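You operate a simulated robot arm through the tools that you are given. There is no shell and no other tool. Be economical: measure what you need, move in short steps, check, and stop when the job is done.

The job below is to be done with a simulated robot arm. You get a single attempt, and the scene is never put back.

TASK
Take the regulator out of service and let its line down to zero.
Fine: outlet shut, purple lever to SHUT, then bleed; wind the regulator off once the line gauge is at zero and shut the bleed.

The check looks at the end state, three seconds after you hand in, the way a careful person would. Anything else that was tipped, shoved, dropped, spilled or broken makes it a failure.

THE ROBOT
A 6-joint arm with a two-finger parallel gripper on a trunk, on a base that drives. Base frame: it is fixed to the floor where the robot stands at the start and does not move with it; the origin is under the middle of the robot, x ahead of it, y to its left, z up. Readings come in m, rad, newtons and seconds.
With the tool pointing down near the work surface it reaches from about 0.24 to 0.66 m from the robot's upright axis, wherever it stands. Its first joint turns from -2.897 to 2.897 rad. Places, roughly: bleed valve [0.5, 0.3, 1.2]; change-over lever [0.6, 0.2, 1.1]; line gauge [0.7, 0.2, 1.4]; line outlet valve [0.8, 0, 1.3]; regulator knob [0.6, 0.2, 1.3]. Payload 1.57 kg.
Tool frame: the origin (TCP) lies between the finger pads and is the grasp point; the fingertips stand 0.03 m ahead of it; z points along the fingers, y is the line along which they close. Largest opening 0.11 m; finger width 0.024, thickness 0.012; the body of the gripper, 0.048 by 0.112 m, starts 0.078 m behind the TCP.
Orientation is that of the tool frame in the base frame, as a unit quaternion [x, y, z, w]. With the fingers straight down and closing along the base's y, the tool's x points along the base's -x, its y along +y and its z along -z.

THE INTERFACE
- The arm moves only by the tool play_rows. Its argument "commands" is a list of rows, each a list of 7 numbers: the opening, from 0 (shut) to 1 (fully open), then the shift along the base's x, y, z in m, then the turn, a rotation vector about the base's x, y, z in degrees. In form: [[claw, tx, ty, tz, ax, ay, az], ...]. A call has 1 to 20 rows; each row is the pose to reach, as a shift and turn from the pose commanded when the call began. Each row takes 0.2 s and may step no farther than 0.05 m and 0.15 rad from the row before; otherwise, or with a gripper value out of range, the whole call is refused. Where a pose cannot be reached the arm comes as near as it can. A force on the tool above 50 N (or 10 N above the force at the start of the call, whichever is more), or a blocked arm, ends the call early, and 0.2 s more pass. Each finger travels about 0.108 m/s and halts on what it meets, pressing with about 37 N; the grip force reading is that of the motor and also rises with nothing between the fingers. The clock runs only during rows and for 0.2 s after the last one: add rows that repeat a pose to give the fingers time. It gives the time, the measured TCP pose, the force on the tool (base axes), the opening and the grip force at its end, in the units of the frame above (readings bear some noise), with the torque about the TCP (base axes, N m) and any sound that the robot's microphone picked up, and new pictures: "pictures" is both (left out), scene, wrist or none.
- Cameras (640 x 400 px; columns grow to the right, rows downward): "scene" is now at [0.08, 0.1392, 1.8908]; the picture's right is [0.02, -1.00, 0.00], its down [-0.69, -0.01, -0.72] and it looks along [0.72, 0.01, -0.69] (base axes); focal length 250 px, centre (320, 200). "wrist" rides on the gripper at [0.07, 0.016, -0.141] in the tool frame; the picture's right is [-0.23, 0.97, 0.00], its down [-0.86, -0.20, -0.48] and it looks along [-0.47, -0.11, 0.88] (tool axes); focal length 222 px, centre (320, 200).
- raise_lower(by): slides the trunk up (or, below 0, down) by that many m; the arm and the scene camera ride with it, the base frame stays. It gives what a move gives, with no picture.
- roll_base(legs): drives the robot by 1 to 6 legs, each [ahead, left, turn to the left] in m, m and rad, along the robot's own axes; the way and the turn of a leg run together, so that a leg with both is an arc; at most 1.5 m and 3.142 rad a leg. The arm and the cameras ride along, it lands a little off, and it stops where it bumps. It gives what a move gives, and a new picture of the scene camera.
- pan_tilt(pan, tilt): turns the head with the scene camera to pan (to the left, within 2.094 rad either way) and tilt (down, from -0.506 to 1.204), counted from straight ahead of the robot. It gives what a move gives, and a new picture of the scene camera.
- measure_at(camera, pixels): for up to 12 pixels [column, row] of the newest picture of that camera ("zoom" is the newest enlarged one), the place [x, y, z] in the base frame of the surface seen there, good to about 0.003 m, but the place of the scene camera against the robot may be out by one fixed shift of up to 0.025 m in any direction. It takes no simulated time.
- inspect(camera, box): a new picture of the part [left, top, right, bottom] of that camera's present view, enlarged. It takes no simulated time.
- finish_job(): hands the job in; it is judged then, once.

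Work in short steps. Measure before you move; look again where a grasp or a placing could have gone wrong, and mend it. You have 80 turns and 260 pictures in all, those below and enlarged ones among them. Open the gripper and draw the arm clear of the work before you hand the job in, unless the task says otherwise; then end with one line.

The tools are called after "Request:" by a JSON object that holds its "method" and its "body". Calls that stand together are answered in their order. play_rows: Moves the arm, as the interface text tells. Its arguments: {"type":"object","properties":{"commands":{"type":"array"},"pictures":{"type":"string","enum":["both","scene","wrist","none"]}},"required":["commands"]} The other tools are called the same way: raise_lower (by) slides the trunk up or down; roll_base (legs) drives the base; pan_tilt (pan, tilt) turns the head that bears the scene camera; measure_at (camera, pixels) gives the place of the surface under pixels of a picture; inspect (camera, box) takes an enlarged picture of a part of a camera's view; finish_job () hands the job in.

At the start:

```text
time_s: 0.0
tcp_pos: [0.3731, 0.285, 1.4603]
orientation: [0.0, 1.0, 0.0, 0.0]
wrist_force: [-0.2, 0.4, -0.5]
ft_torque: [0.01, -0.02, 0.02]
grip_width: 0.1101
finger_force: 0.1
trunk travel left (down, up): [-0.475, 0.115]
robot x, y, heading: [-0.0005, 0.0014, -0.001]
head pan, tilt: [0.019, 0.768]
```

scene: 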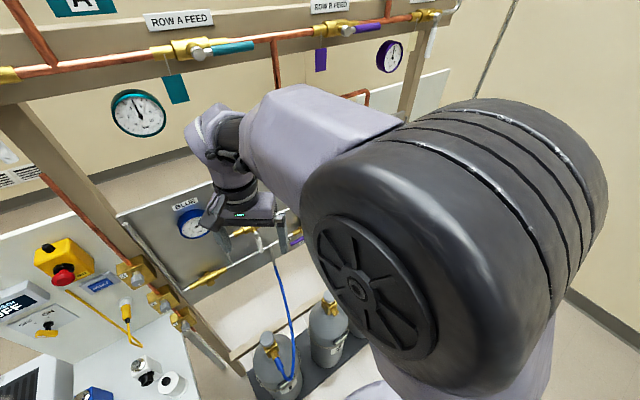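
wrist: 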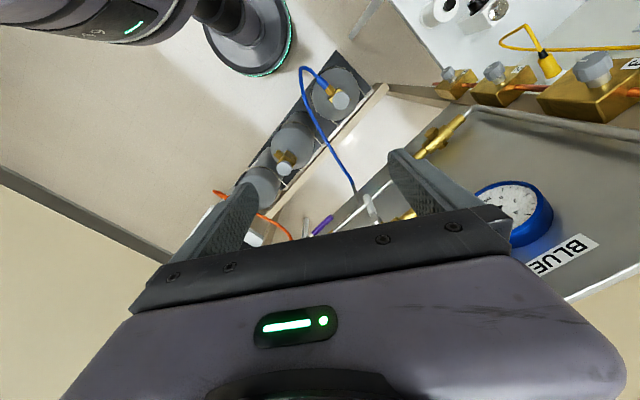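

The arm hides much of the panel; I'll enlarge the visible parts and look with the head tilted up.

Request:
{"method": "inspect", "body": {"camera": "scene", "box": [100, 160, 320, 300]}}

Request:
{"method": "pan_tilt", "body": {"pan": 0.3, "tilt": 0.45}}

```text
2.86 times, centred on (210, 230) of scene
```

zoom: 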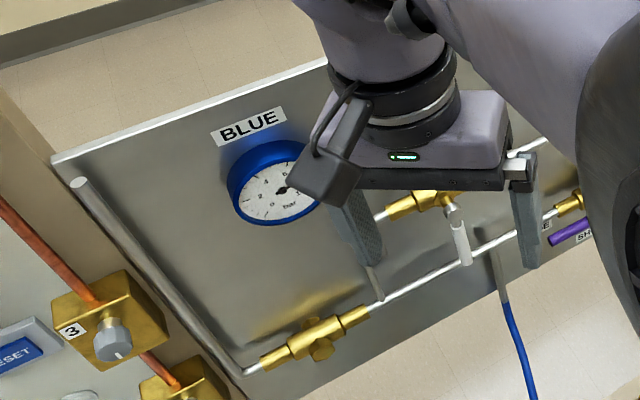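

```text
time_s: 0.8
tcp_pos: [0.373, 0.2865, 1.4597]
orientation: [0.0, 1.0, 0.0, 0.0]
wrist_force: [-0.5, 0.7, -1.2]
ft_torque: [0.01, 0.02, -0.04]
grip_width: 0.1101
finger_force: 0.0
trunk travel left (down, up): [-0.475, 0.115]
robot x, y, heading: [-0.001, 0.0014, -0.004]
head pan, tilt: [0.3, 0.45]
```

scene: 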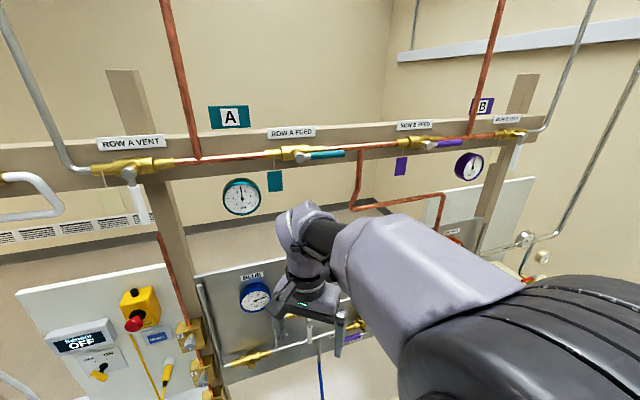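

The arm hides the blue panel. I'll swing the gripper to the right, through free space, to see it.

Request:
{"method": "play_rows", "body": {"commands": [[1, 0, -0.04, 0.02, 0, 0, 0], [1, 0, -0.08, 0.04, 0, 0, 0], [1, 0, -0.12, 0.06, 0, 0, 0], [1, 0, -0.16, 0.06, 0, 0, 0], [1, 0, -0.2, 0.06, 0, 0, 0], [1, 0, -0.24, 0.06, 0, 0, 0], [1, 0, -0.28, 0.06, 0, 0, 0], [1, 0, -0.32, 0.06, 0, 0, 0], [1, 0, -0.36, 0.06, 0, 0, 0], [1, 0, -0.4, 0.06, 0, 0, 0], [1, 0, -0.44, 0.06, 0, 0, 0], [1, 0, -0.48, 0.06, 0, 0, 0]], "pictures": "scene"}}

Request:
{"method": "pan_tilt", "body": {"pan": 0.1, "tilt": 0.65}}

```text
time_s: 3.4
tcp_pos: [0.3742, -0.1964, 1.5214]
orientation: [0.0, 1.0, 0.001, -0.001]
wrist_force: [0.6, -0.7, -0.1]
ft_torque: [0.04, 0.01, 0.01]
grip_width: 0.1099
finger_force: 0.0
trunk travel left (down, up): [-0.475, 0.115]
robot x, y, heading: [-0.0012, 0.0019, -0.003]
head pan, tilt: [0.3, 0.45]
```

scene: 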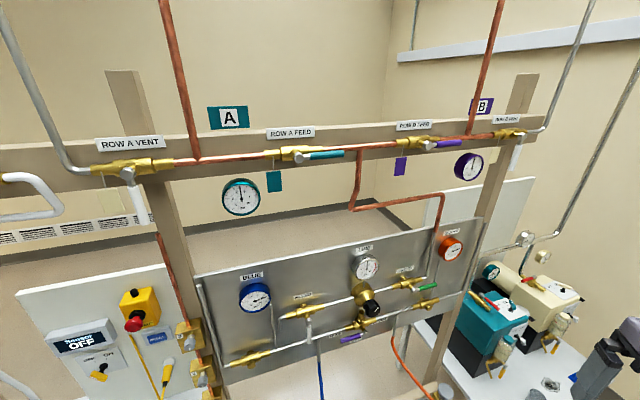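

```text
time_s: 4.1
tcp_pos: [0.3739, -0.1942, 1.5202]
orientation: [0.001, 1.0, 0.0, 0.0]
wrist_force: [0.3, -0.9, 0.6]
ft_torque: [0.01, -0.01, -0.04]
grip_width: 0.1101
finger_force: 0.1
trunk travel left (down, up): [-0.475, 0.115]
robot x, y, heading: [0.0083, 0.0018, 0.001]
head pan, tilt: [0.099, 0.649]
```

scene: 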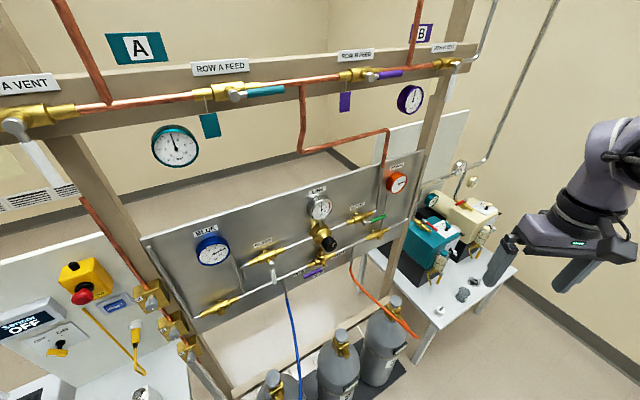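

Now the whole panel shows (columns 150–420). I'll enlarge its left and right halves.

Request:
{"method": "inspect", "body": {"camera": "scene", "box": [290, 170, 420, 290]}}

Request:
{"method": "inspect", "body": {"camera": "scene", "box": [180, 210, 340, 320]}}

Request:
{"method": "inspect", "body": {"camera": "scene", "box": [240, 180, 340, 290]}}

Request:
{"method": "measure_at", "body": {"camera": "scene", "pixels": [[330, 244], [320, 208], [378, 218], [270, 262], [310, 274], [398, 182], [250, 230], [400, 210], [165, 250], [212, 250], [340, 272]]}}

```text
3.33 times, centred on (355, 230) of scene
```

zoom: 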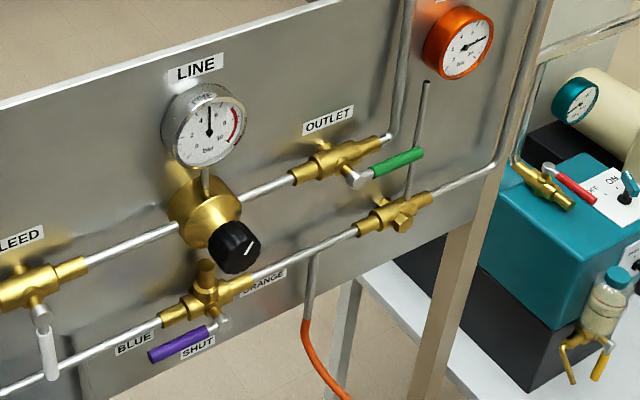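

```text
3.64 times, centred on (260, 265) of scene
```

zoom: 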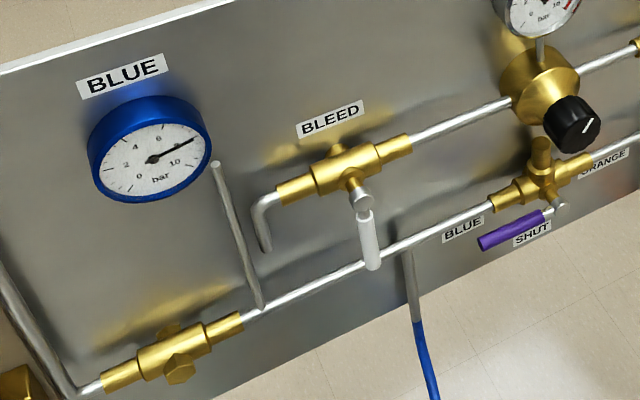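

```text
3.64 times, centred on (290, 235) of scene
```

zoom: 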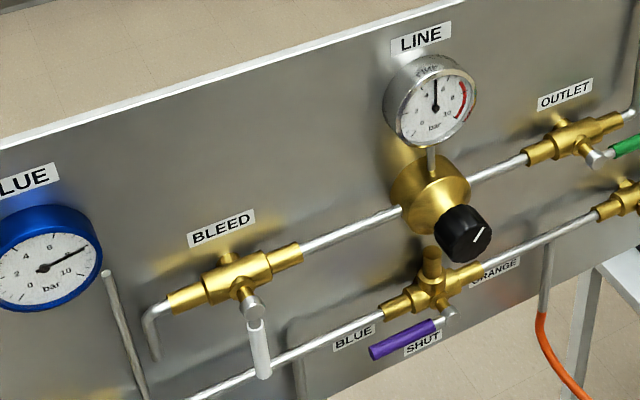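

```text
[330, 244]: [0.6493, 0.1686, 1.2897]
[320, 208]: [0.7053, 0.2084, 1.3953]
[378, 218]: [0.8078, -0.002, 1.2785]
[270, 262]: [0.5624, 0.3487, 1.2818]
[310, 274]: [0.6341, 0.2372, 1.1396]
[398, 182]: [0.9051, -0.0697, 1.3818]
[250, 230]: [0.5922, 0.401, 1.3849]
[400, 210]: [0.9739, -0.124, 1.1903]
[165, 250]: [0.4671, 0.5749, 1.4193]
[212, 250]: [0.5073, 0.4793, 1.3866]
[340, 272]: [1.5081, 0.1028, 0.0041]
```

The outlet's green lever lies along the pipe (open), the bleed's white lever hangs across it (shut), and purple points to BLUE. I'll measure the panel plane and the levers.

Request:
{"method": "inspect", "body": {"camera": "scene", "box": [290, 170, 420, 290]}}

Request:
{"method": "measure_at", "body": {"camera": "zoom", "pixels": [[60, 140], [280, 120], [500, 150], [120, 300], [355, 178], [418, 153], [238, 244], [222, 322], [155, 356], [42, 322], [52, 372], [205, 215]]}}

```text
3.33 times, centred on (355, 230) of scene
```

zoom: 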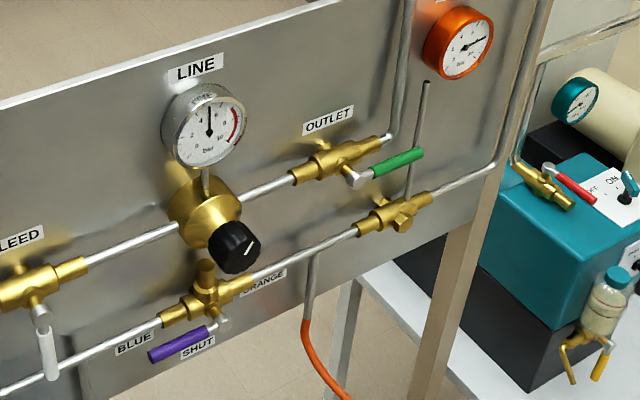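

```text
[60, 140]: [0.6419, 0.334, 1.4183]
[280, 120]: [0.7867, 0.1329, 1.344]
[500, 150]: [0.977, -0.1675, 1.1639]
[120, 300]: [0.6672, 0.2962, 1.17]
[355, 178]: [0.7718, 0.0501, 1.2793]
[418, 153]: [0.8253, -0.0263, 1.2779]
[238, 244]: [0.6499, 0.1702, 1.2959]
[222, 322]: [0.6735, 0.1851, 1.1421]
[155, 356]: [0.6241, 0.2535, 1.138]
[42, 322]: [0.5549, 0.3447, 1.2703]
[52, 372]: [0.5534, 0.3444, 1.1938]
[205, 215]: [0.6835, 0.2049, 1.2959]
```

Panel inward normal ≈ (0.83, 0.556, 0); levers stand about 0.05–0.065 m off the panel. I'll pitch the tool to horizontal in free space here and shut the fingers.

Request:
{"method": "play_rows", "body": {"commands": [[1, 0, 0, 0, 0, -8.2, 0], [1, 0, 0, 0, 0, -16.4, 0], [1, 0, 0, 0, 0, -24.6, 0], [1, 0, 0, 0, 0, -32.8, 0], [1, 0, 0, 0, 0, -41, 0], [1, 0, 0, 0, 0, -49.2, 0], [1, 0, 0, 0, 0, -57.4, 0], [1, 0, 0, 0, 0, -65.6, 0], [0.6, 0, 0, 0, 0, -73.8, 0], [0.3, 0, 0, 0, 0, -82, 0], [0, 0, 0, 0, 0, -90, 0], [0, 0, 0, 0, 0, -90, 0], [0, 0, 0, 0, 0, -90, 0]], "pictures": "both"}}

```text
time_s: 6.9
tcp_pos: [0.3822, -0.2077, 1.593]
orientation: [0.002, 0.709, 0.001, 0.705]
wrist_force: [-0.3, 0.1, 0.5]
ft_torque: [-0.01, -0.01, -0.03]
grip_width: 0.0
finger_force: 21.2
out of reach, approached as far as the arm can: row 9, 10, 11, 12, 13
trunk travel left (down, up): [-0.475, 0.115]
robot x, y, heading: [-0.0009, 0.0002, 0.003]
head pan, tilt: [0.099, 0.649]
```

scene: 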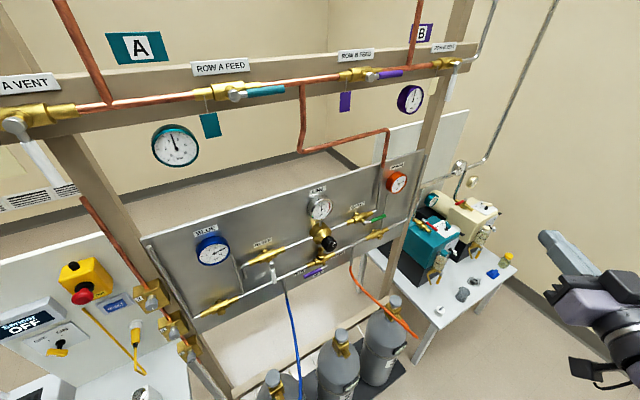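
wrist: 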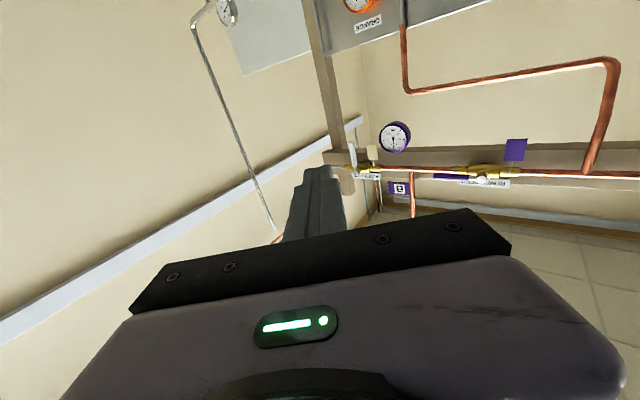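

The tool is level (camera below it). Now yaw 33.8° and go to a standoff in front of the outlet lever, about 0.12 m short of it.

Request:
{"method": "play_rows", "body": {"commands": [[0, 0.029, 0.014, -0.03, 0, 0, 6.8], [0, 0.058, 0.028, -0.055, 0, 0, 13.6], [0, 0.087, 0.042, -0.08, 0, 0, 20.4], [0, 0.116, 0.056, -0.11, 0, 0, 27.2], [0, 0.145, 0.07, -0.135, 0, 0, 33.8], [0, 0.174, 0.084, -0.16, 0, 0, 33.8], [0, 0.203, 0.098, -0.185, 0, 0, 33.8], [0, 0.232, 0.112, -0.21, 0, 0, 33.8], [0, 0.261, 0.126, -0.23, 0, 0, 33.8], [0, 0.289, 0.14, -0.25, 0, 0, 33.8]], "pictures": "both"}}

```text
time_s: 9.1
tcp_pos: [0.7208, -0.0901, 1.3614]
orientation: [-0.206, 0.68, 0.212, 0.671]
wrist_force: [-0.3, 0.0, -0.2]
ft_torque: [0.01, 0.01, 0.0]
grip_width: 0.0
finger_force: 21.7
out of reach, approached as far as the arm can: row 1, 2, 3, 4, 5, 6, 7, 8, 9, 10
trunk travel left (down, up): [-0.475, 0.115]
robot x, y, heading: [-0.0, 0.0007, 0.001]
head pan, tilt: [0.099, 0.649]
```

scene: 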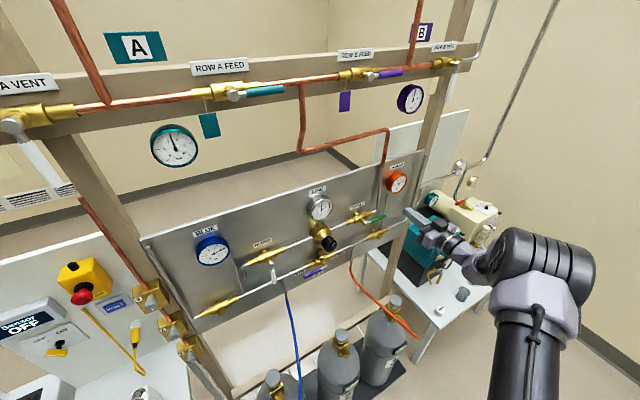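
wrist: 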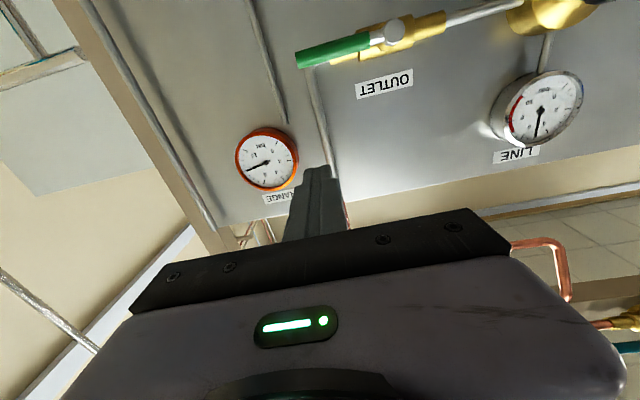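

The arm came to (0.721, −0.09, 1.361), near what I wanted. I'll measure outlet lever and surroundings through the wrist camera, which isn't offset.

Request:
{"method": "measure_at", "body": {"camera": "wrist", "pixels": [[300, 59], [335, 50], [362, 42], [394, 32], [360, 60], [450, 100], [220, 50], [378, 38], [262, 30], [315, 85], [412, 35], [541, 108]]}}

Request:
{"method": "inspect", "body": {"camera": "wrist", "box": [200, 0, 600, 250]}}

```text
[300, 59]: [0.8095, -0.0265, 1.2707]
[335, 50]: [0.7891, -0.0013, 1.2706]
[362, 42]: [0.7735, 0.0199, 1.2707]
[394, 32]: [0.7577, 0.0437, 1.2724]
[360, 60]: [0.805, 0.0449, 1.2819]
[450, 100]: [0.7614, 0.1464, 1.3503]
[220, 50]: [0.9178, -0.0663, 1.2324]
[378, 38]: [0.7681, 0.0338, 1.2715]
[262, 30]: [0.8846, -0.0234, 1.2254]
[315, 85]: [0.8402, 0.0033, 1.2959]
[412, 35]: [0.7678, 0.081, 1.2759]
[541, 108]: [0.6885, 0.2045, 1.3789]
```

```text
1.60 times, centred on (400, 125) of wrist
```

zoom: 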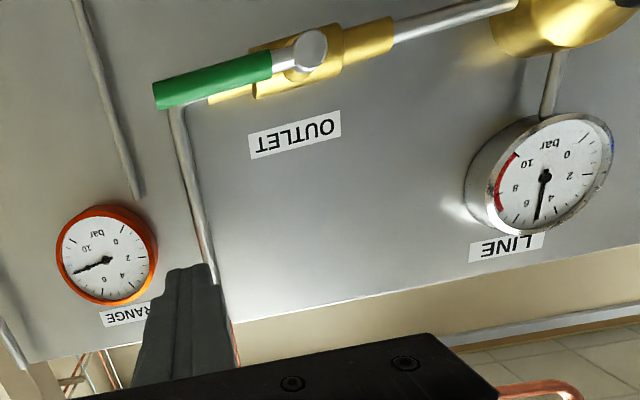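

Outlet lever front is at d≈0.647 along the normal, z≈1.271. I'll check the lower valve's hex (scene ≈ (379,233)) so that the sweep stays clear of it.

Request:
{"method": "inspect", "body": {"camera": "scene", "box": [330, 180, 450, 260]}}

Request:
{"method": "measure_at", "body": {"camera": "scene", "pixels": [[378, 237], [376, 233], [384, 231], [370, 238], [350, 220], [382, 217], [352, 248]]}}

```text
5.00 times, centred on (390, 220) of scene
```

zoom: 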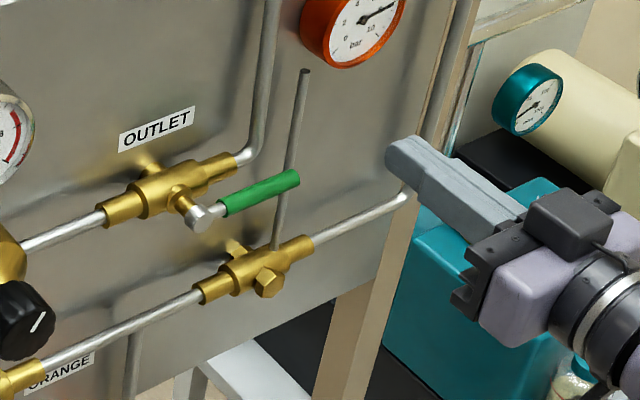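

```text
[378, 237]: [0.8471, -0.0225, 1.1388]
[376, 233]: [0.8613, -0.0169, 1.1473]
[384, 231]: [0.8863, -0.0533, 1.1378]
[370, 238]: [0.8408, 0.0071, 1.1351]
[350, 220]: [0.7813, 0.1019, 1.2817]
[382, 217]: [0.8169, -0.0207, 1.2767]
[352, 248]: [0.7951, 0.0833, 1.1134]
```

The lower valve is at z≈1.14, so the sweep stays clear. Move down to just above the lever line, still standing off.

Request:
{"method": "play_rows", "body": {"commands": [[0, -0.015, 0.021, -0.025, 0, 0, 0], [0, -0.015, 0.021, -0.05, 0, 0, 0], [0, 0.005, 0.035, -0.05, 0, 0, 0]], "pictures": "none"}}

```text
time_s: 9.9
tcp_pos: [0.7479, -0.0633, 1.317]
orientation: [-0.207, 0.678, 0.208, 0.674]
wrist_force: [0.5, 0.1, 0.0]
ft_torque: [0.01, 0.0, -0.02]
grip_width: 0.0002
finger_force: 21.2
out of reach, approached as far as the arm can: row 1, 2, 3
trunk travel left (down, up): [-0.475, 0.115]
robot x, y, heading: [0.0017, 0.0019, 0.0]
head pan, tilt: [0.099, 0.649]
```

The arm is at a joint limit here ("out of reach"), so I'll lower the trunk with the tool still clear of everything, then bring the hand back up relative to the shoulder.

Request:
{"method": "raise_lower", "body": {"by": -0.2}}

Request:
{"method": "play_rows", "body": {"commands": [[0, 0, 0, 0.04, 0, 0, 0], [0, 0, 0, 0.08, 0, 0, 0], [0, 0, 0, 0.12, 0, 0, 0], [0, 0, 0, 0.16, 0, 0, 0], [0, 0, 0, 0.19, 0, 0, 0]], "pictures": "both"}}

```text
time_s: 12.1
tcp_pos: [0.7484, -0.0659, 1.1165]
orientation: [-0.206, 0.678, 0.208, 0.675]
wrist_force: [0.3, -0.2, 0.0]
ft_torque: [0.01, 0.01, -0.01]
grip_width: 0.0001
finger_force: 21.2
trunk travel left (down, up): [-0.275, 0.315]
robot x, y, heading: [0.0014, -0.0012, -0.001]
head pan, tilt: [0.099, 0.649]
```

```text
time_s: 13.3
tcp_pos: [0.7494, -0.0666, 1.3103]
orientation: [-0.206, 0.677, 0.208, 0.675]
wrist_force: [0.1, -0.7, 0.3]
ft_torque: [-0.01, -0.06, 0.01]
grip_width: 0.0
finger_force: 21.1
trunk travel left (down, up): [-0.275, 0.315]
robot x, y, heading: [-0.0004, -0.001, 0.003]
head pan, tilt: [0.099, 0.649]
```

scene: 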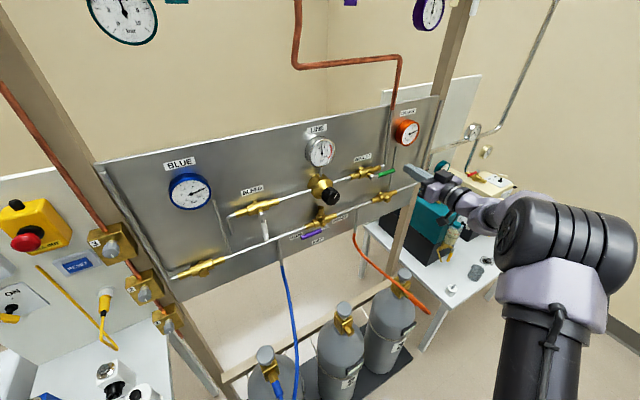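
wrist: 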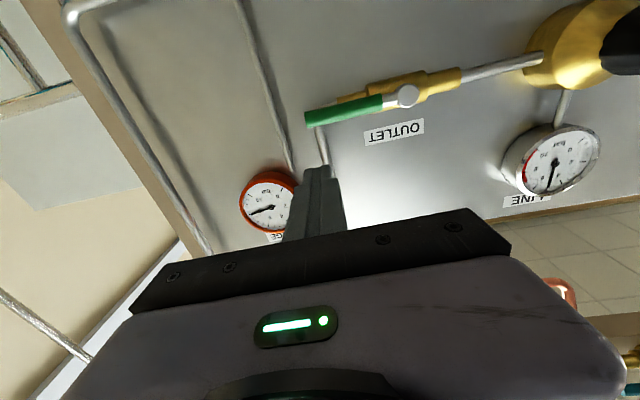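

Reach is fine now. I'll re-measure the lever from this closer view.

Request:
{"method": "measure_at", "body": {"camera": "wrist", "pixels": [[312, 116], [345, 109], [375, 102], [406, 95], [400, 160], [250, 100], [220, 120], [312, 124], [312, 111], [660, 50], [620, 50], [575, 40]]}}

```text
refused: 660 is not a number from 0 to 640
```

Correcting the pixel out of range.

Request:
{"method": "measure_at", "body": {"camera": "wrist", "pixels": [[312, 116], [345, 109], [375, 102], [406, 95], [400, 160], [220, 120], [180, 60], [312, 124], [312, 111], [635, 50], [575, 40]]}}

```text
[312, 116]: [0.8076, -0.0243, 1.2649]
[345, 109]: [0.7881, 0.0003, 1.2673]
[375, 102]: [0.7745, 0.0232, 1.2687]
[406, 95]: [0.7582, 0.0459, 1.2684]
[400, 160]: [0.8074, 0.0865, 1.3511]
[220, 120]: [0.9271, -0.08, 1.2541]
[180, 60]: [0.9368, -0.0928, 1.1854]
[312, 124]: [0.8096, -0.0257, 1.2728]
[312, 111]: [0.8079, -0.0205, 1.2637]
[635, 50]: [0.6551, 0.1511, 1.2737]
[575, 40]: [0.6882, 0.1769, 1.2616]
```

Lever pivot ≈ s 0.402, z 1.267; tip s 0.488. I'll move in above the lever and push it down about 30°, watching the force.

Request:
{"method": "play_rows", "body": {"commands": [[0, -0.014, 0.0196, 0, 0, 0, 0], [0, 0.01, 0.036, 0, 0, 0, 0], [0, 0.0334, 0.0532, 0, 0, 0, 0], [0, 0.0334, 0.0532, 0, 0, 0, 0], [0, 0.0334, 0.0532, -0.0243, 0, 0, 0], [0, 0.035, 0.0509, -0.0412, 0, 0, 0], [0, 0.034, 0.0523, -0.0583, 0, 0, 0]], "pictures": "both"}}

```text
time_s: 14.9
tcp_pos: [0.7833, -0.0147, 1.2507]
orientation: [-0.205, 0.679, 0.208, 0.674]
wrist_force: [-1.2, -0.4, -0.6]
ft_torque: [0.03, 0.01, -0.02]
grip_width: 0.0001
finger_force: 21.3
trunk travel left (down, up): [-0.275, 0.315]
robot x, y, heading: [-0.0007, 0.0023, -0.001]
head pan, tilt: [0.099, 0.649]
```

scene: 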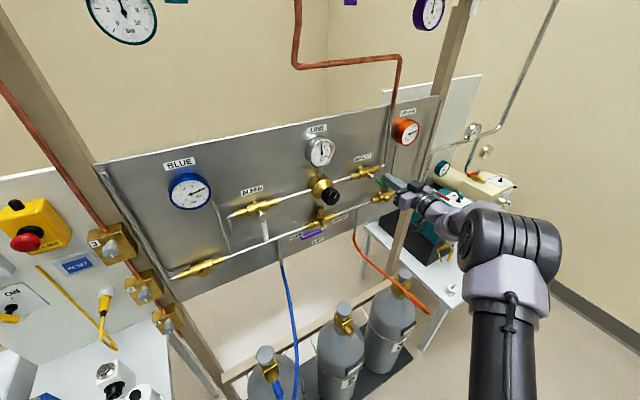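
wrist: 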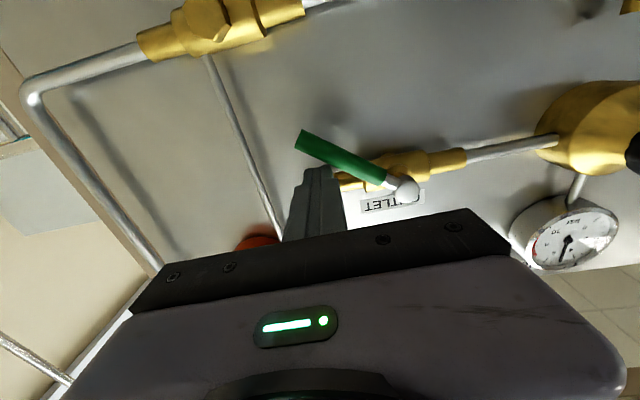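

The lever follows smoothly. Continue the arc to 95°.

Request:
{"method": "play_rows", "body": {"commands": [[0, -0.0036, 0.0051, -0.0161, 0, 0, 0], [0, -0.0093, 0.0131, -0.0301, 0, 0, 0], [0, -0.0171, 0.024, -0.041, 0, 0, 0], [0, -0.0262, 0.0368, -0.048, 0, 0, 0], [0, -0.0294, 0.0413, -0.0495, 0, 0, 0], [0, -0.0294, 0.0413, -0.0495, 0, 0, 0]], "pictures": "both"}}

Request:
{"method": "inspect", "body": {"camera": "scene", "box": [290, 120, 450, 220]}}

```text
time_s: 16.3
tcp_pos: [0.7565, 0.0246, 1.2015]
orientation: [-0.202, 0.677, 0.208, 0.676]
wrist_force: [24.5, -13.9, 16.3]
ft_torque: [0.26, -0.2, -0.58]
grip_width: 0.0
finger_force: 21.1
trunk travel left (down, up): [-0.275, 0.315]
robot x, y, heading: [-0.0022, 0.0005, -0.003]
head pan, tilt: [0.099, 0.649]
```

scene: 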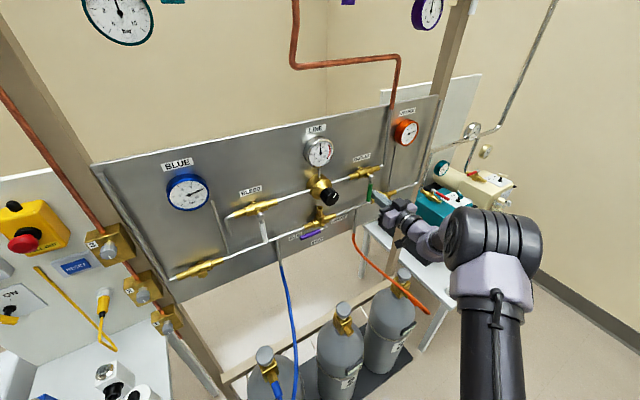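
wrist: 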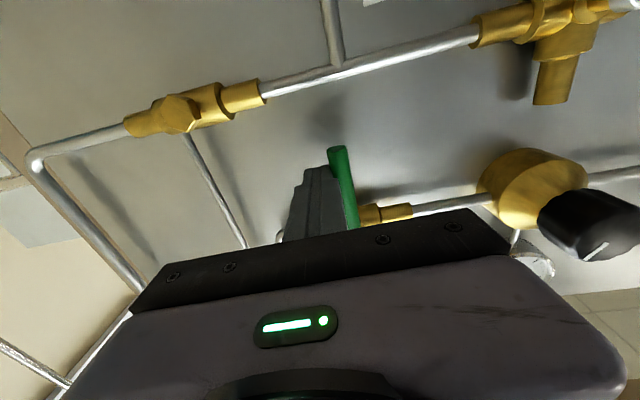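

```text
4.00 times, centred on (370, 170) of scene
```

zoom: 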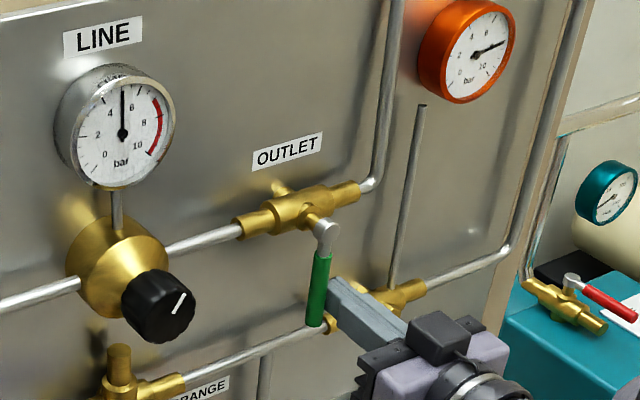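

The outlet is shut (lever straight down, 24 N at the stop). Back off and travel left to a standoff in front of the purple lever.

Request:
{"method": "play_rows", "body": {"commands": [[0, 0.003, -0.004, 0, 0, 0, 0], [0, -0.035, -0.03, 0, 0, 0, 0], [0, -0.073, -0.052, 0, 0, 0, 0], [0, -0.097, -0.018, 0, 0, 0, 0], [0, -0.121, 0.016, 0, 0, 0, 0], [0, -0.145, 0.05, 0, 0, 0, 0], [0, -0.169, 0.084, 0, 0, 0, 0], [0, -0.193, 0.118, 0, 0, 0, 0], [0, -0.217, 0.151, -0.01, 0, 0, 0], [0, -0.217, 0.151, -0.01, 0, 0, 0]], "pictures": "both"}}

Request:
{"method": "inspect", "body": {"camera": "scene", "box": [250, 130, 410, 250]}}

```text
time_s: 18.5
tcp_pos: [0.6294, 0.1498, 1.3145]
orientation: [-0.209, 0.701, 0.23, 0.642]
wrist_force: [0.0, -1.2, 0.4]
ft_torque: [-0.02, -0.02, 0.0]
grip_width: 0.0001
finger_force: 21.4
out of reach, approached as far as the arm can: row 2, 3, 4, 5, 6, 7, 8, 9, 10
trunk travel left (down, up): [-0.275, 0.315]
robot x, y, heading: [0.0046, 0.0031, 0.001]
head pan, tilt: [0.099, 0.649]
```

scene: 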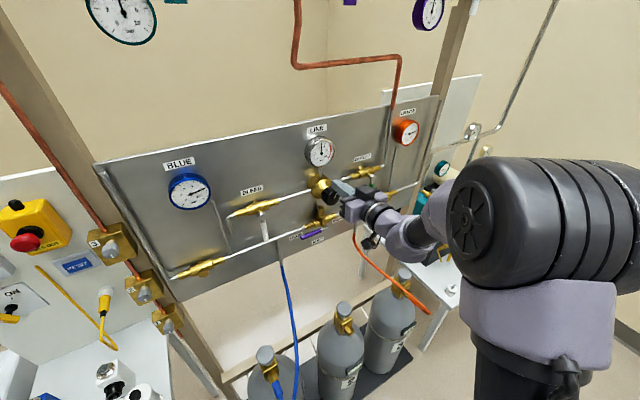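
wrist: 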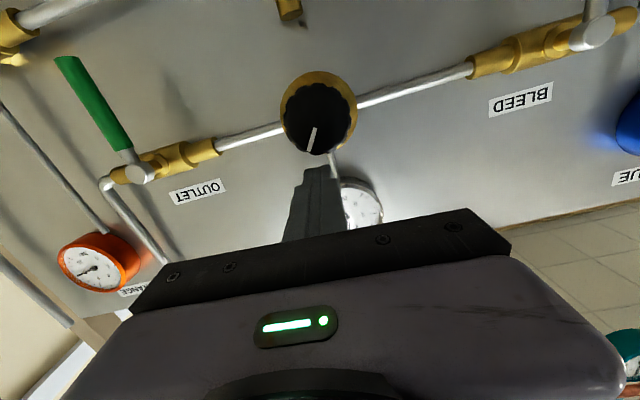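

```text
3.33 times, centred on (330, 190) of scene
```

zoom: 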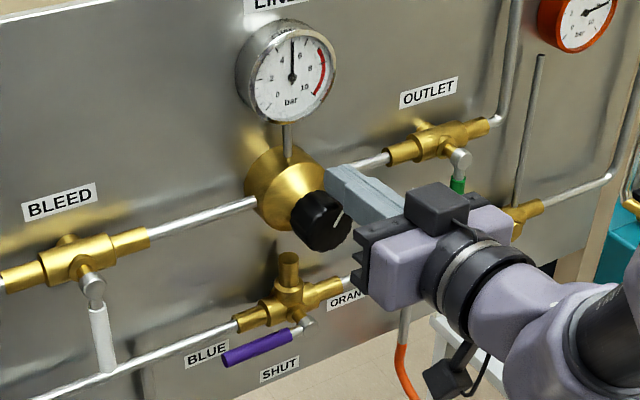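

The arm cannot fold this close and drifted up near the knob (no contact, force ≈1 N). I'll back the base straight away from the panel by ~0.13 m, which withdraws the fingers, then lower the trunk.

Request:
{"method": "roll_base", "body": {"legs": [[-0.106, -0.075, 0]]}}

Request:
{"method": "raise_lower", "body": {"by": -0.2}}

```text
time_s: 19.8
tcp_pos: [0.5231, 0.0734, 1.3159]
orientation: [-0.209, 0.7, 0.23, 0.643]
wrist_force: [-0.7, -0.1, 0.0]
ft_torque: [-0.01, 0.02, 0.01]
grip_width: 0.0
finger_force: 21.6
trunk travel left (down, up): [-0.275, 0.315]
robot x, y, heading: [-0.1075, -0.0777, -0.002]
head pan, tilt: [0.099, 0.649]
```

scene: 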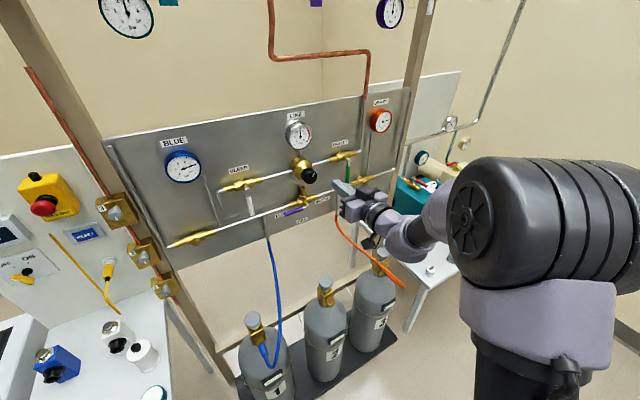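

```text
time_s: 22.0
tcp_pos: [0.5233, 0.0746, 1.1158]
orientation: [-0.208, 0.7, 0.229, 0.643]
wrist_force: [-0.6, 0.1, -0.3]
ft_torque: [0.0, 0.0, 0.01]
grip_width: 0.0
finger_force: 21.1
trunk travel left (down, up): [-0.075, 0.515]
robot x, y, heading: [-0.1046, -0.0766, -0.001]
head pan, tilt: [0.099, 0.649]
```

Now approach the purple lever's standoff: d≈0.56, s≈0.165, z≈1.185.

Request:
{"method": "play_rows", "body": {"commands": [[0, 0, 0.01, 0.035, 0, 0, 0], [0, -0.01, 0.03, 0.07, 0, 0, 0], [0, -0.022, 0.06, 0.07, 0, 0, 0], [0, 0, 0.09, 0.07, 0, 0, 0], [0, 0.028, 0.115, 0.07, 0, 0, 0], [0, 0.028, 0.115, 0.07, 0, 0, 0]], "pictures": "both"}}

Request:
{"method": "inspect", "body": {"camera": "wrist", "box": [200, 0, 500, 200]}}

```text
time_s: 23.4
tcp_pos: [0.5519, 0.1899, 1.1853]
orientation: [-0.209, 0.7, 0.229, 0.643]
wrist_force: [0.1, 0.1, 0.8]
ft_torque: [0.0, -0.01, -0.03]
grip_width: 0.0
finger_force: 21.5
trunk travel left (down, up): [-0.075, 0.515]
robot x, y, heading: [-0.1048, -0.0773, -0.003]
head pan, tilt: [0.099, 0.649]
```

scene: 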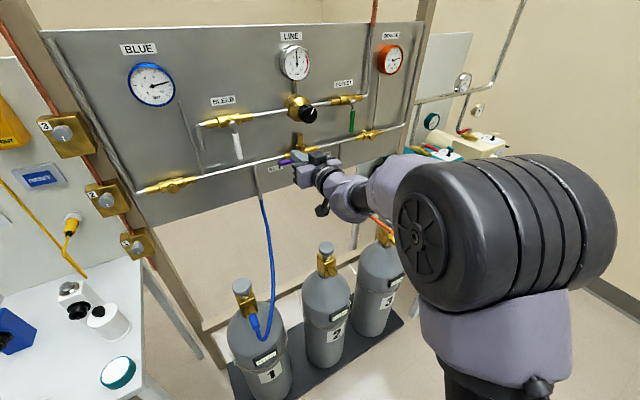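
wrist: 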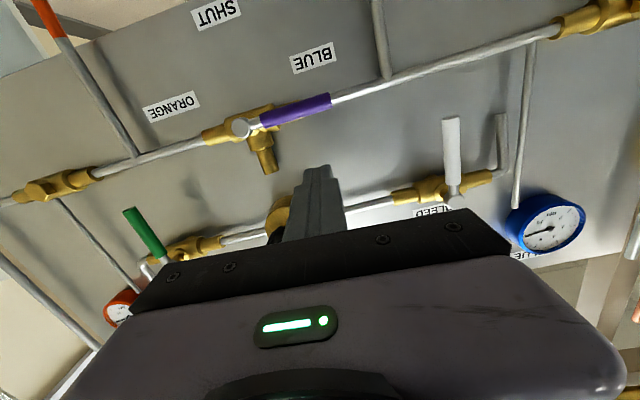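

```text
2.00 times, centred on (350, 100) of wrist
```

zoom: 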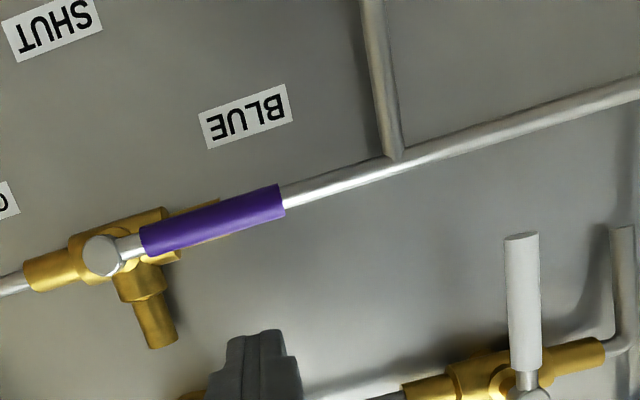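

Clear view of purple and white levers. Measuring both.

Request:
{"method": "measure_at", "body": {"camera": "zoom", "pixels": [[101, 255], [135, 246], [165, 236], [278, 202], [270, 192], [245, 115], [524, 380], [522, 300], [520, 240], [50, 28], [450, 220], [155, 325]]}}

```text
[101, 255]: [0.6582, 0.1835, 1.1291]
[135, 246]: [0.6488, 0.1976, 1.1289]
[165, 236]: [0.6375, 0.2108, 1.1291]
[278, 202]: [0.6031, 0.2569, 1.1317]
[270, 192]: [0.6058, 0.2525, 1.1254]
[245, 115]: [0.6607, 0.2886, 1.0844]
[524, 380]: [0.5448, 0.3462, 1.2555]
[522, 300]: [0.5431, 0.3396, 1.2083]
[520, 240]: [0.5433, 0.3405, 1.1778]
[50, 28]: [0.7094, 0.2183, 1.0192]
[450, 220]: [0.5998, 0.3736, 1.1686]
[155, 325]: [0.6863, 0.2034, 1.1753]
```

Purple: pivot s 0.232, z 1.129, tip s 0.140. Move in above its left end and push down along the arc to about 60°.

Request:
{"method": "play_rows", "body": {"commands": [[0, 0.028, 0.017, 0, 0, 0, 0], [0, 0.055, 0.034, 0, 0, 0, 0], [0, 0.055, 0.034, 0, 0, 0, 0], [0, 0.055, 0.034, -0.0348, 0, 0, 0], [0, 0.0534, 0.0363, -0.0517, 0, 0, 0], [0, 0.0544, 0.0349, -0.0688, 0, 0, 0], [0, 0.058, 0.0298, -0.0849, 0, 0, 0], [0, 0.0637, 0.0218, -0.0989, 0, 0, 0]], "pictures": "both"}}

Request:
{"method": "inspect", "body": {"camera": "wrist", "box": [200, 0, 500, 200]}}

```text
time_s: 25.2
tcp_pos: [0.6155, 0.211, 1.0866]
orientation: [-0.208, 0.701, 0.229, 0.643]
wrist_force: [-1.2, 0.3, 1.0]
ft_torque: [-0.04, 0.02, 0.04]
grip_width: 0.0001
finger_force: 20.9
trunk travel left (down, up): [-0.075, 0.515]
robot x, y, heading: [-0.1048, -0.0785, -0.003]
head pan, tilt: [0.099, 0.649]
```

scene: 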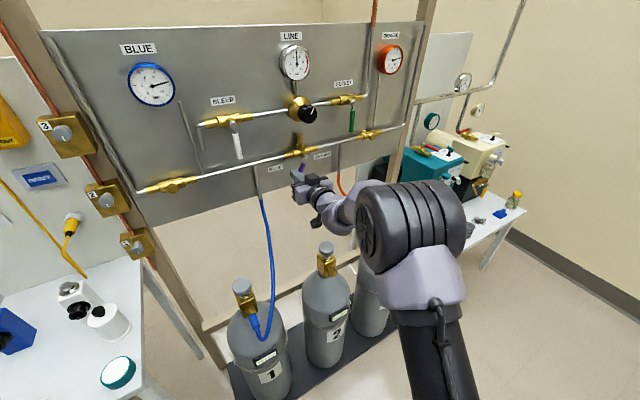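
wrist: 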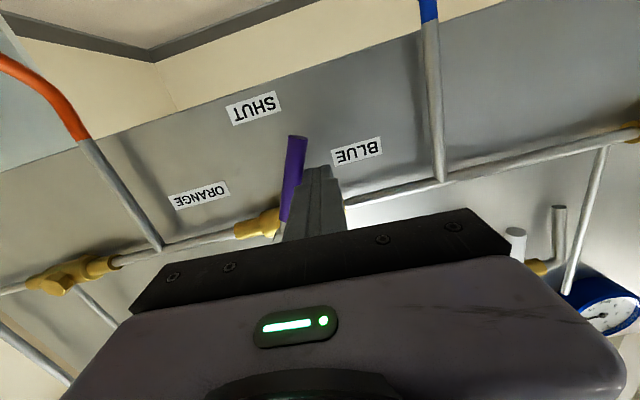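

```text
2.00 times, centred on (350, 100) of wrist
```

zoom: 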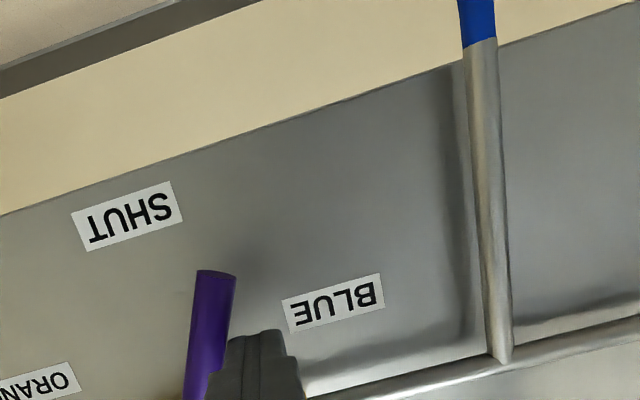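

Lever is near 60–65°. Continue carefully to ~87° and then measure its angle.

Request:
{"method": "play_rows", "body": {"commands": [[0, 0.0039, -0.0054, -0.006, 0, 0, 0], [0, 0.0077, -0.0108, -0.0109, 0, 0, 0], [0, 0.0107, -0.015, -0.014, 0, 0, 0], [0, 0.0137, -0.0192, -0.016, 0, 0, 0], [0, 0.0137, -0.0192, -0.016, 0, 0, 0]], "pictures": "both"}}

Request:
{"method": "inspect", "body": {"camera": "scene", "box": [240, 80, 380, 200]}}

```text
time_s: 26.4
tcp_pos: [0.6298, 0.1921, 1.0706]
orientation: [-0.208, 0.701, 0.229, 0.643]
wrist_force: [0.0, -0.1, 0.5]
ft_torque: [0.03, -0.04, -0.01]
grip_width: 0.0
finger_force: 21.1
trunk travel left (down, up): [-0.075, 0.515]
robot x, y, heading: [-0.1037, -0.073, -0.001]
head pan, tilt: [0.099, 0.649]
```

scene: 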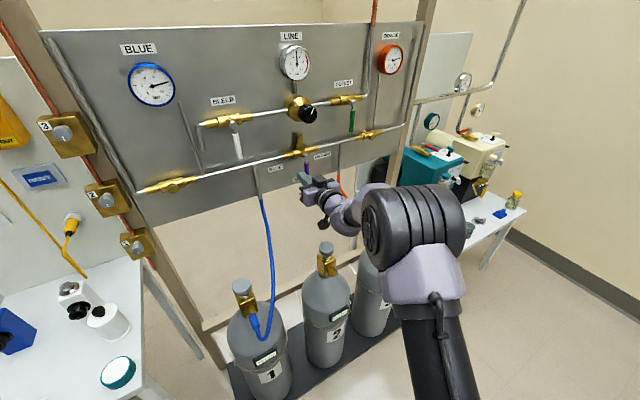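
wrist: 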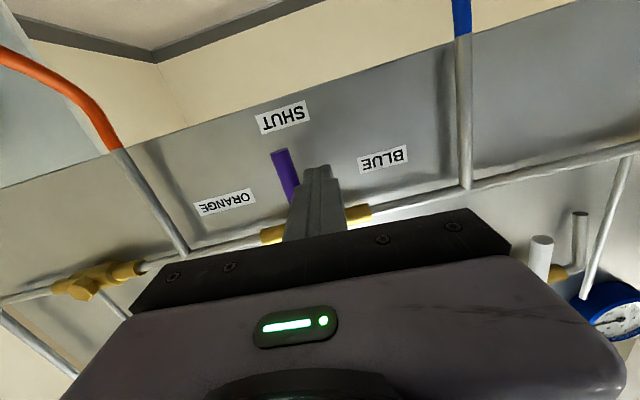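

```text
3.33 times, centred on (310, 140) of scene
```

zoom: 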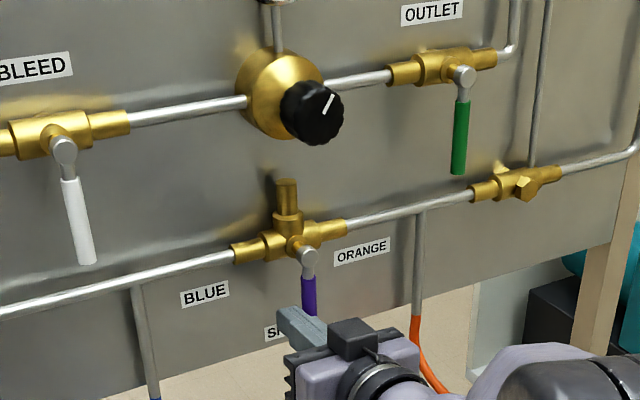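

Purple looks about vertical. I'll back off along the normal and look/measure its angle.

Request:
{"method": "play_rows", "body": {"commands": [[0, -0.006, 0.008, 0, 0, 0, 0], [0, -0.035, -0.013, 0, 0, 0, 0], [0, -0.065, -0.034, 0, 0, 0, 0], [0, -0.07, -0.03, 0.03, 0, 0, 0], [0, -0.07, -0.03, 0.06, 0, 0, 0]], "pictures": "both"}}

Request:
{"method": "inspect", "body": {"camera": "wrist", "box": [160, 40, 400, 200]}}

Request:
{"method": "inspect", "body": {"camera": "scene", "box": [240, 80, 380, 200]}}

```text
time_s: 27.6
tcp_pos: [0.5597, 0.1615, 1.1301]
orientation: [-0.208, 0.7, 0.229, 0.644]
wrist_force: [-0.5, 0.8, -0.3]
ft_torque: [0.01, 0.03, 0.02]
grip_width: 0.0002
finger_force: 21.5
out of reach, approached as far as the arm can: row 2, 3, 4
trunk travel left (down, up): [-0.075, 0.515]
robot x, y, heading: [-0.1072, -0.0745, -0.002]
head pan, tilt: [0.099, 0.649]
```

scene: 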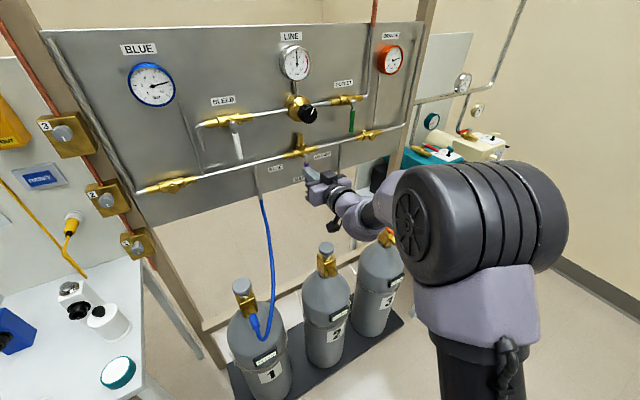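
wrist: 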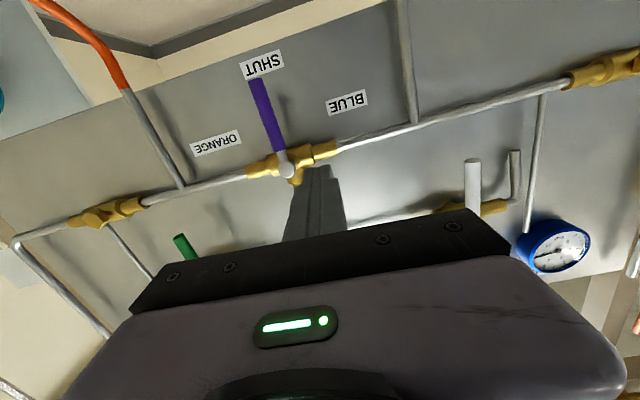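

```text
2.50 times, centred on (280, 120) of wrist
```

zoom: 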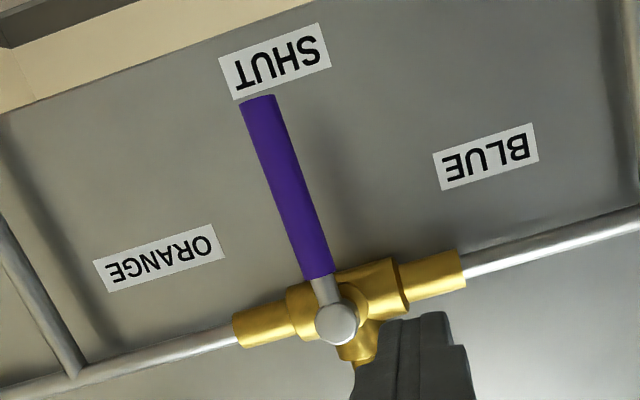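

```text
3.33 times, centred on (310, 140) of scene
```

zoom: 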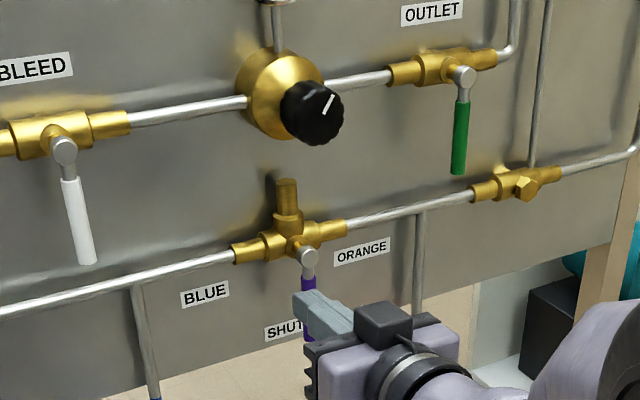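

Measuring the purple lever's ends to get its angle, and the white lever as well.

Request:
{"method": "measure_at", "body": {"camera": "wrist", "pixels": [[286, 169], [280, 145], [273, 127], [264, 101], [256, 82], [472, 165], [472, 200]]}}

```text
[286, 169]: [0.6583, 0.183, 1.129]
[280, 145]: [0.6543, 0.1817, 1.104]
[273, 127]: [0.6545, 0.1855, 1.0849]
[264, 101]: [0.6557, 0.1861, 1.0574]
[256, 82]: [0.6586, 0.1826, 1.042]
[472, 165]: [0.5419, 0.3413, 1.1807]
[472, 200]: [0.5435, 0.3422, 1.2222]
```

Purple is vertical on SHUT within ~2°. Now travel left at standoff to the left side of the white bleed lever (s≈0.035, hanging from z 1.262 to 1.178).

Request:
{"method": "play_rows", "body": {"commands": [[0, 0.0163, 0.0116, 0.035, 0, 0, 0], [0, 0.0163, 0.0116, 0.07, 0, 0, 0], [0, -0.006, 0.043, 0.07, 0, 0, 0], [0, -0.028, 0.074, 0.07, 0, 0, 0], [0, -0.05, 0.105, 0.07, 0, 0, 0], [0, -0.072, 0.136, 0.07, 0, 0, 0], [0, -0.094, 0.167, 0.07, 0, 0, 0], [0, -0.094, 0.167, 0.07, 0, 0, 0]], "pictures": "both"}}

```text
time_s: 29.4
tcp_pos: [0.5035, 0.2895, 1.2222]
orientation: [-0.213, 0.704, 0.238, 0.635]
wrist_force: [0.3, -0.4, -0.5]
ft_torque: [0.04, 0.0, -0.02]
grip_width: 0.0
finger_force: 21.1
out of reach, approached as far as the arm can: row 5, 6, 7, 8
trunk travel left (down, up): [-0.075, 0.515]
robot x, y, heading: [-0.1051, -0.0738, -0.004]
head pan, tilt: [0.099, 0.649]
```

scene: 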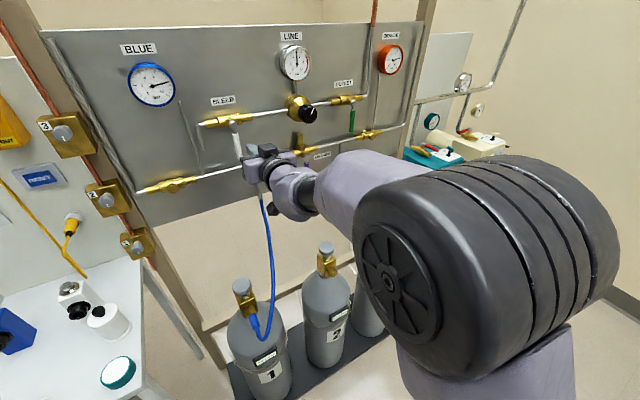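
wrist: 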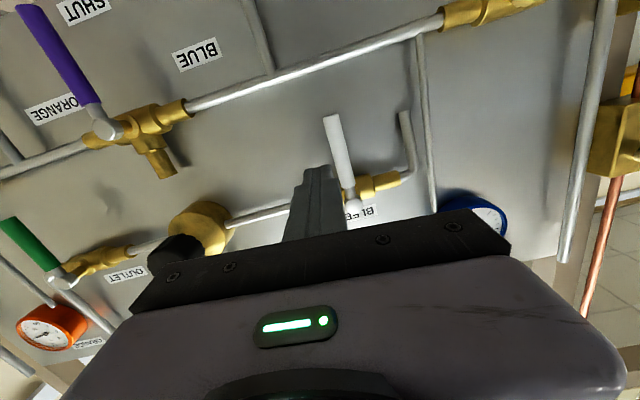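

The arm is at its inner limit again; I'll back the base another 0.05 m along the normal for room.

Request:
{"method": "roll_base", "body": {"legs": [[-0.041, -0.029, 0]]}}

Request:
{"method": "play_rows", "body": {"commands": [[0, 0.01, 0.022, -0.01, 0, 0, 0], [0, 0.01, 0.06, -0.02, 0, 0, 0], [0, 0.01, 0.085, -0.02, 0, 0, 0], [0, 0.01, 0.085, -0.02, 0, 0, 0]], "pictures": "both"}}

```text
time_s: 30.3
tcp_pos: [0.4617, 0.2605, 1.2205]
orientation: [-0.213, 0.703, 0.238, 0.635]
wrist_force: [-0.2, 0.1, 0.5]
ft_torque: [0.0, -0.01, 0.01]
grip_width: 0.0001
finger_force: 20.8
trunk travel left (down, up): [-0.075, 0.515]
robot x, y, heading: [-0.1477, -0.1069, 0.001]
head pan, tilt: [0.099, 0.649]
```

scene: 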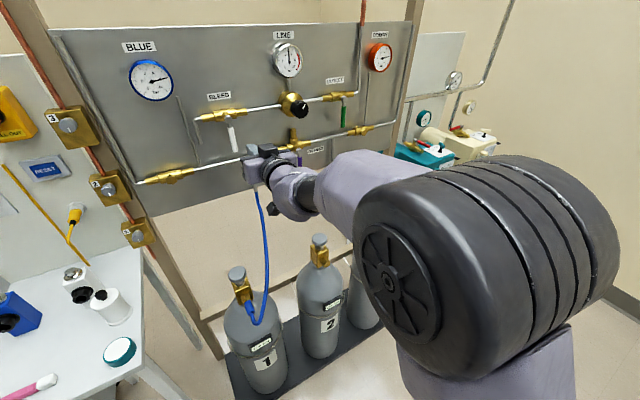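

```text
time_s: 31.3
tcp_pos: [0.4933, 0.3432, 1.2208]
orientation: [-0.217, 0.708, 0.248, 0.625]
wrist_force: [0.0, 0.2, 0.8]
ft_torque: [-0.01, 0.02, 0.03]
grip_width: 0.0
finger_force: 21.3
out of reach, approached as far as the arm can: row 1, 2, 3, 4
trunk travel left (down, up): [-0.075, 0.515]
robot x, y, heading: [-0.1468, -0.1025, -0.003]
head pan, tilt: [0.099, 0.649]
```

scene: 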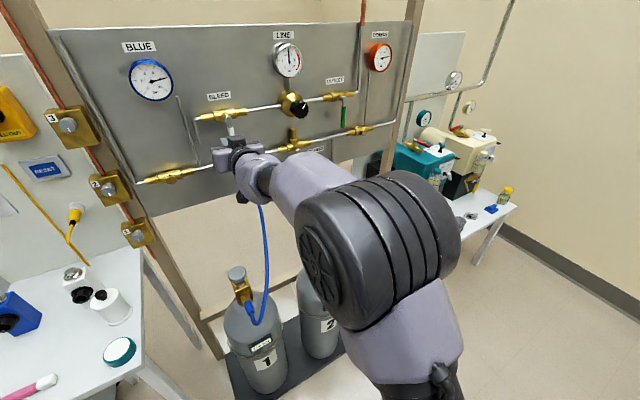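
wrist: 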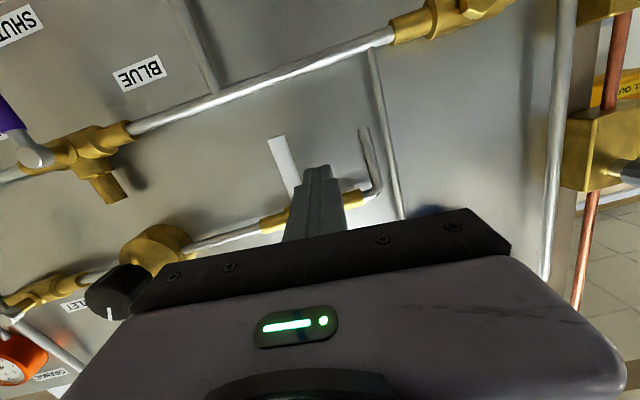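

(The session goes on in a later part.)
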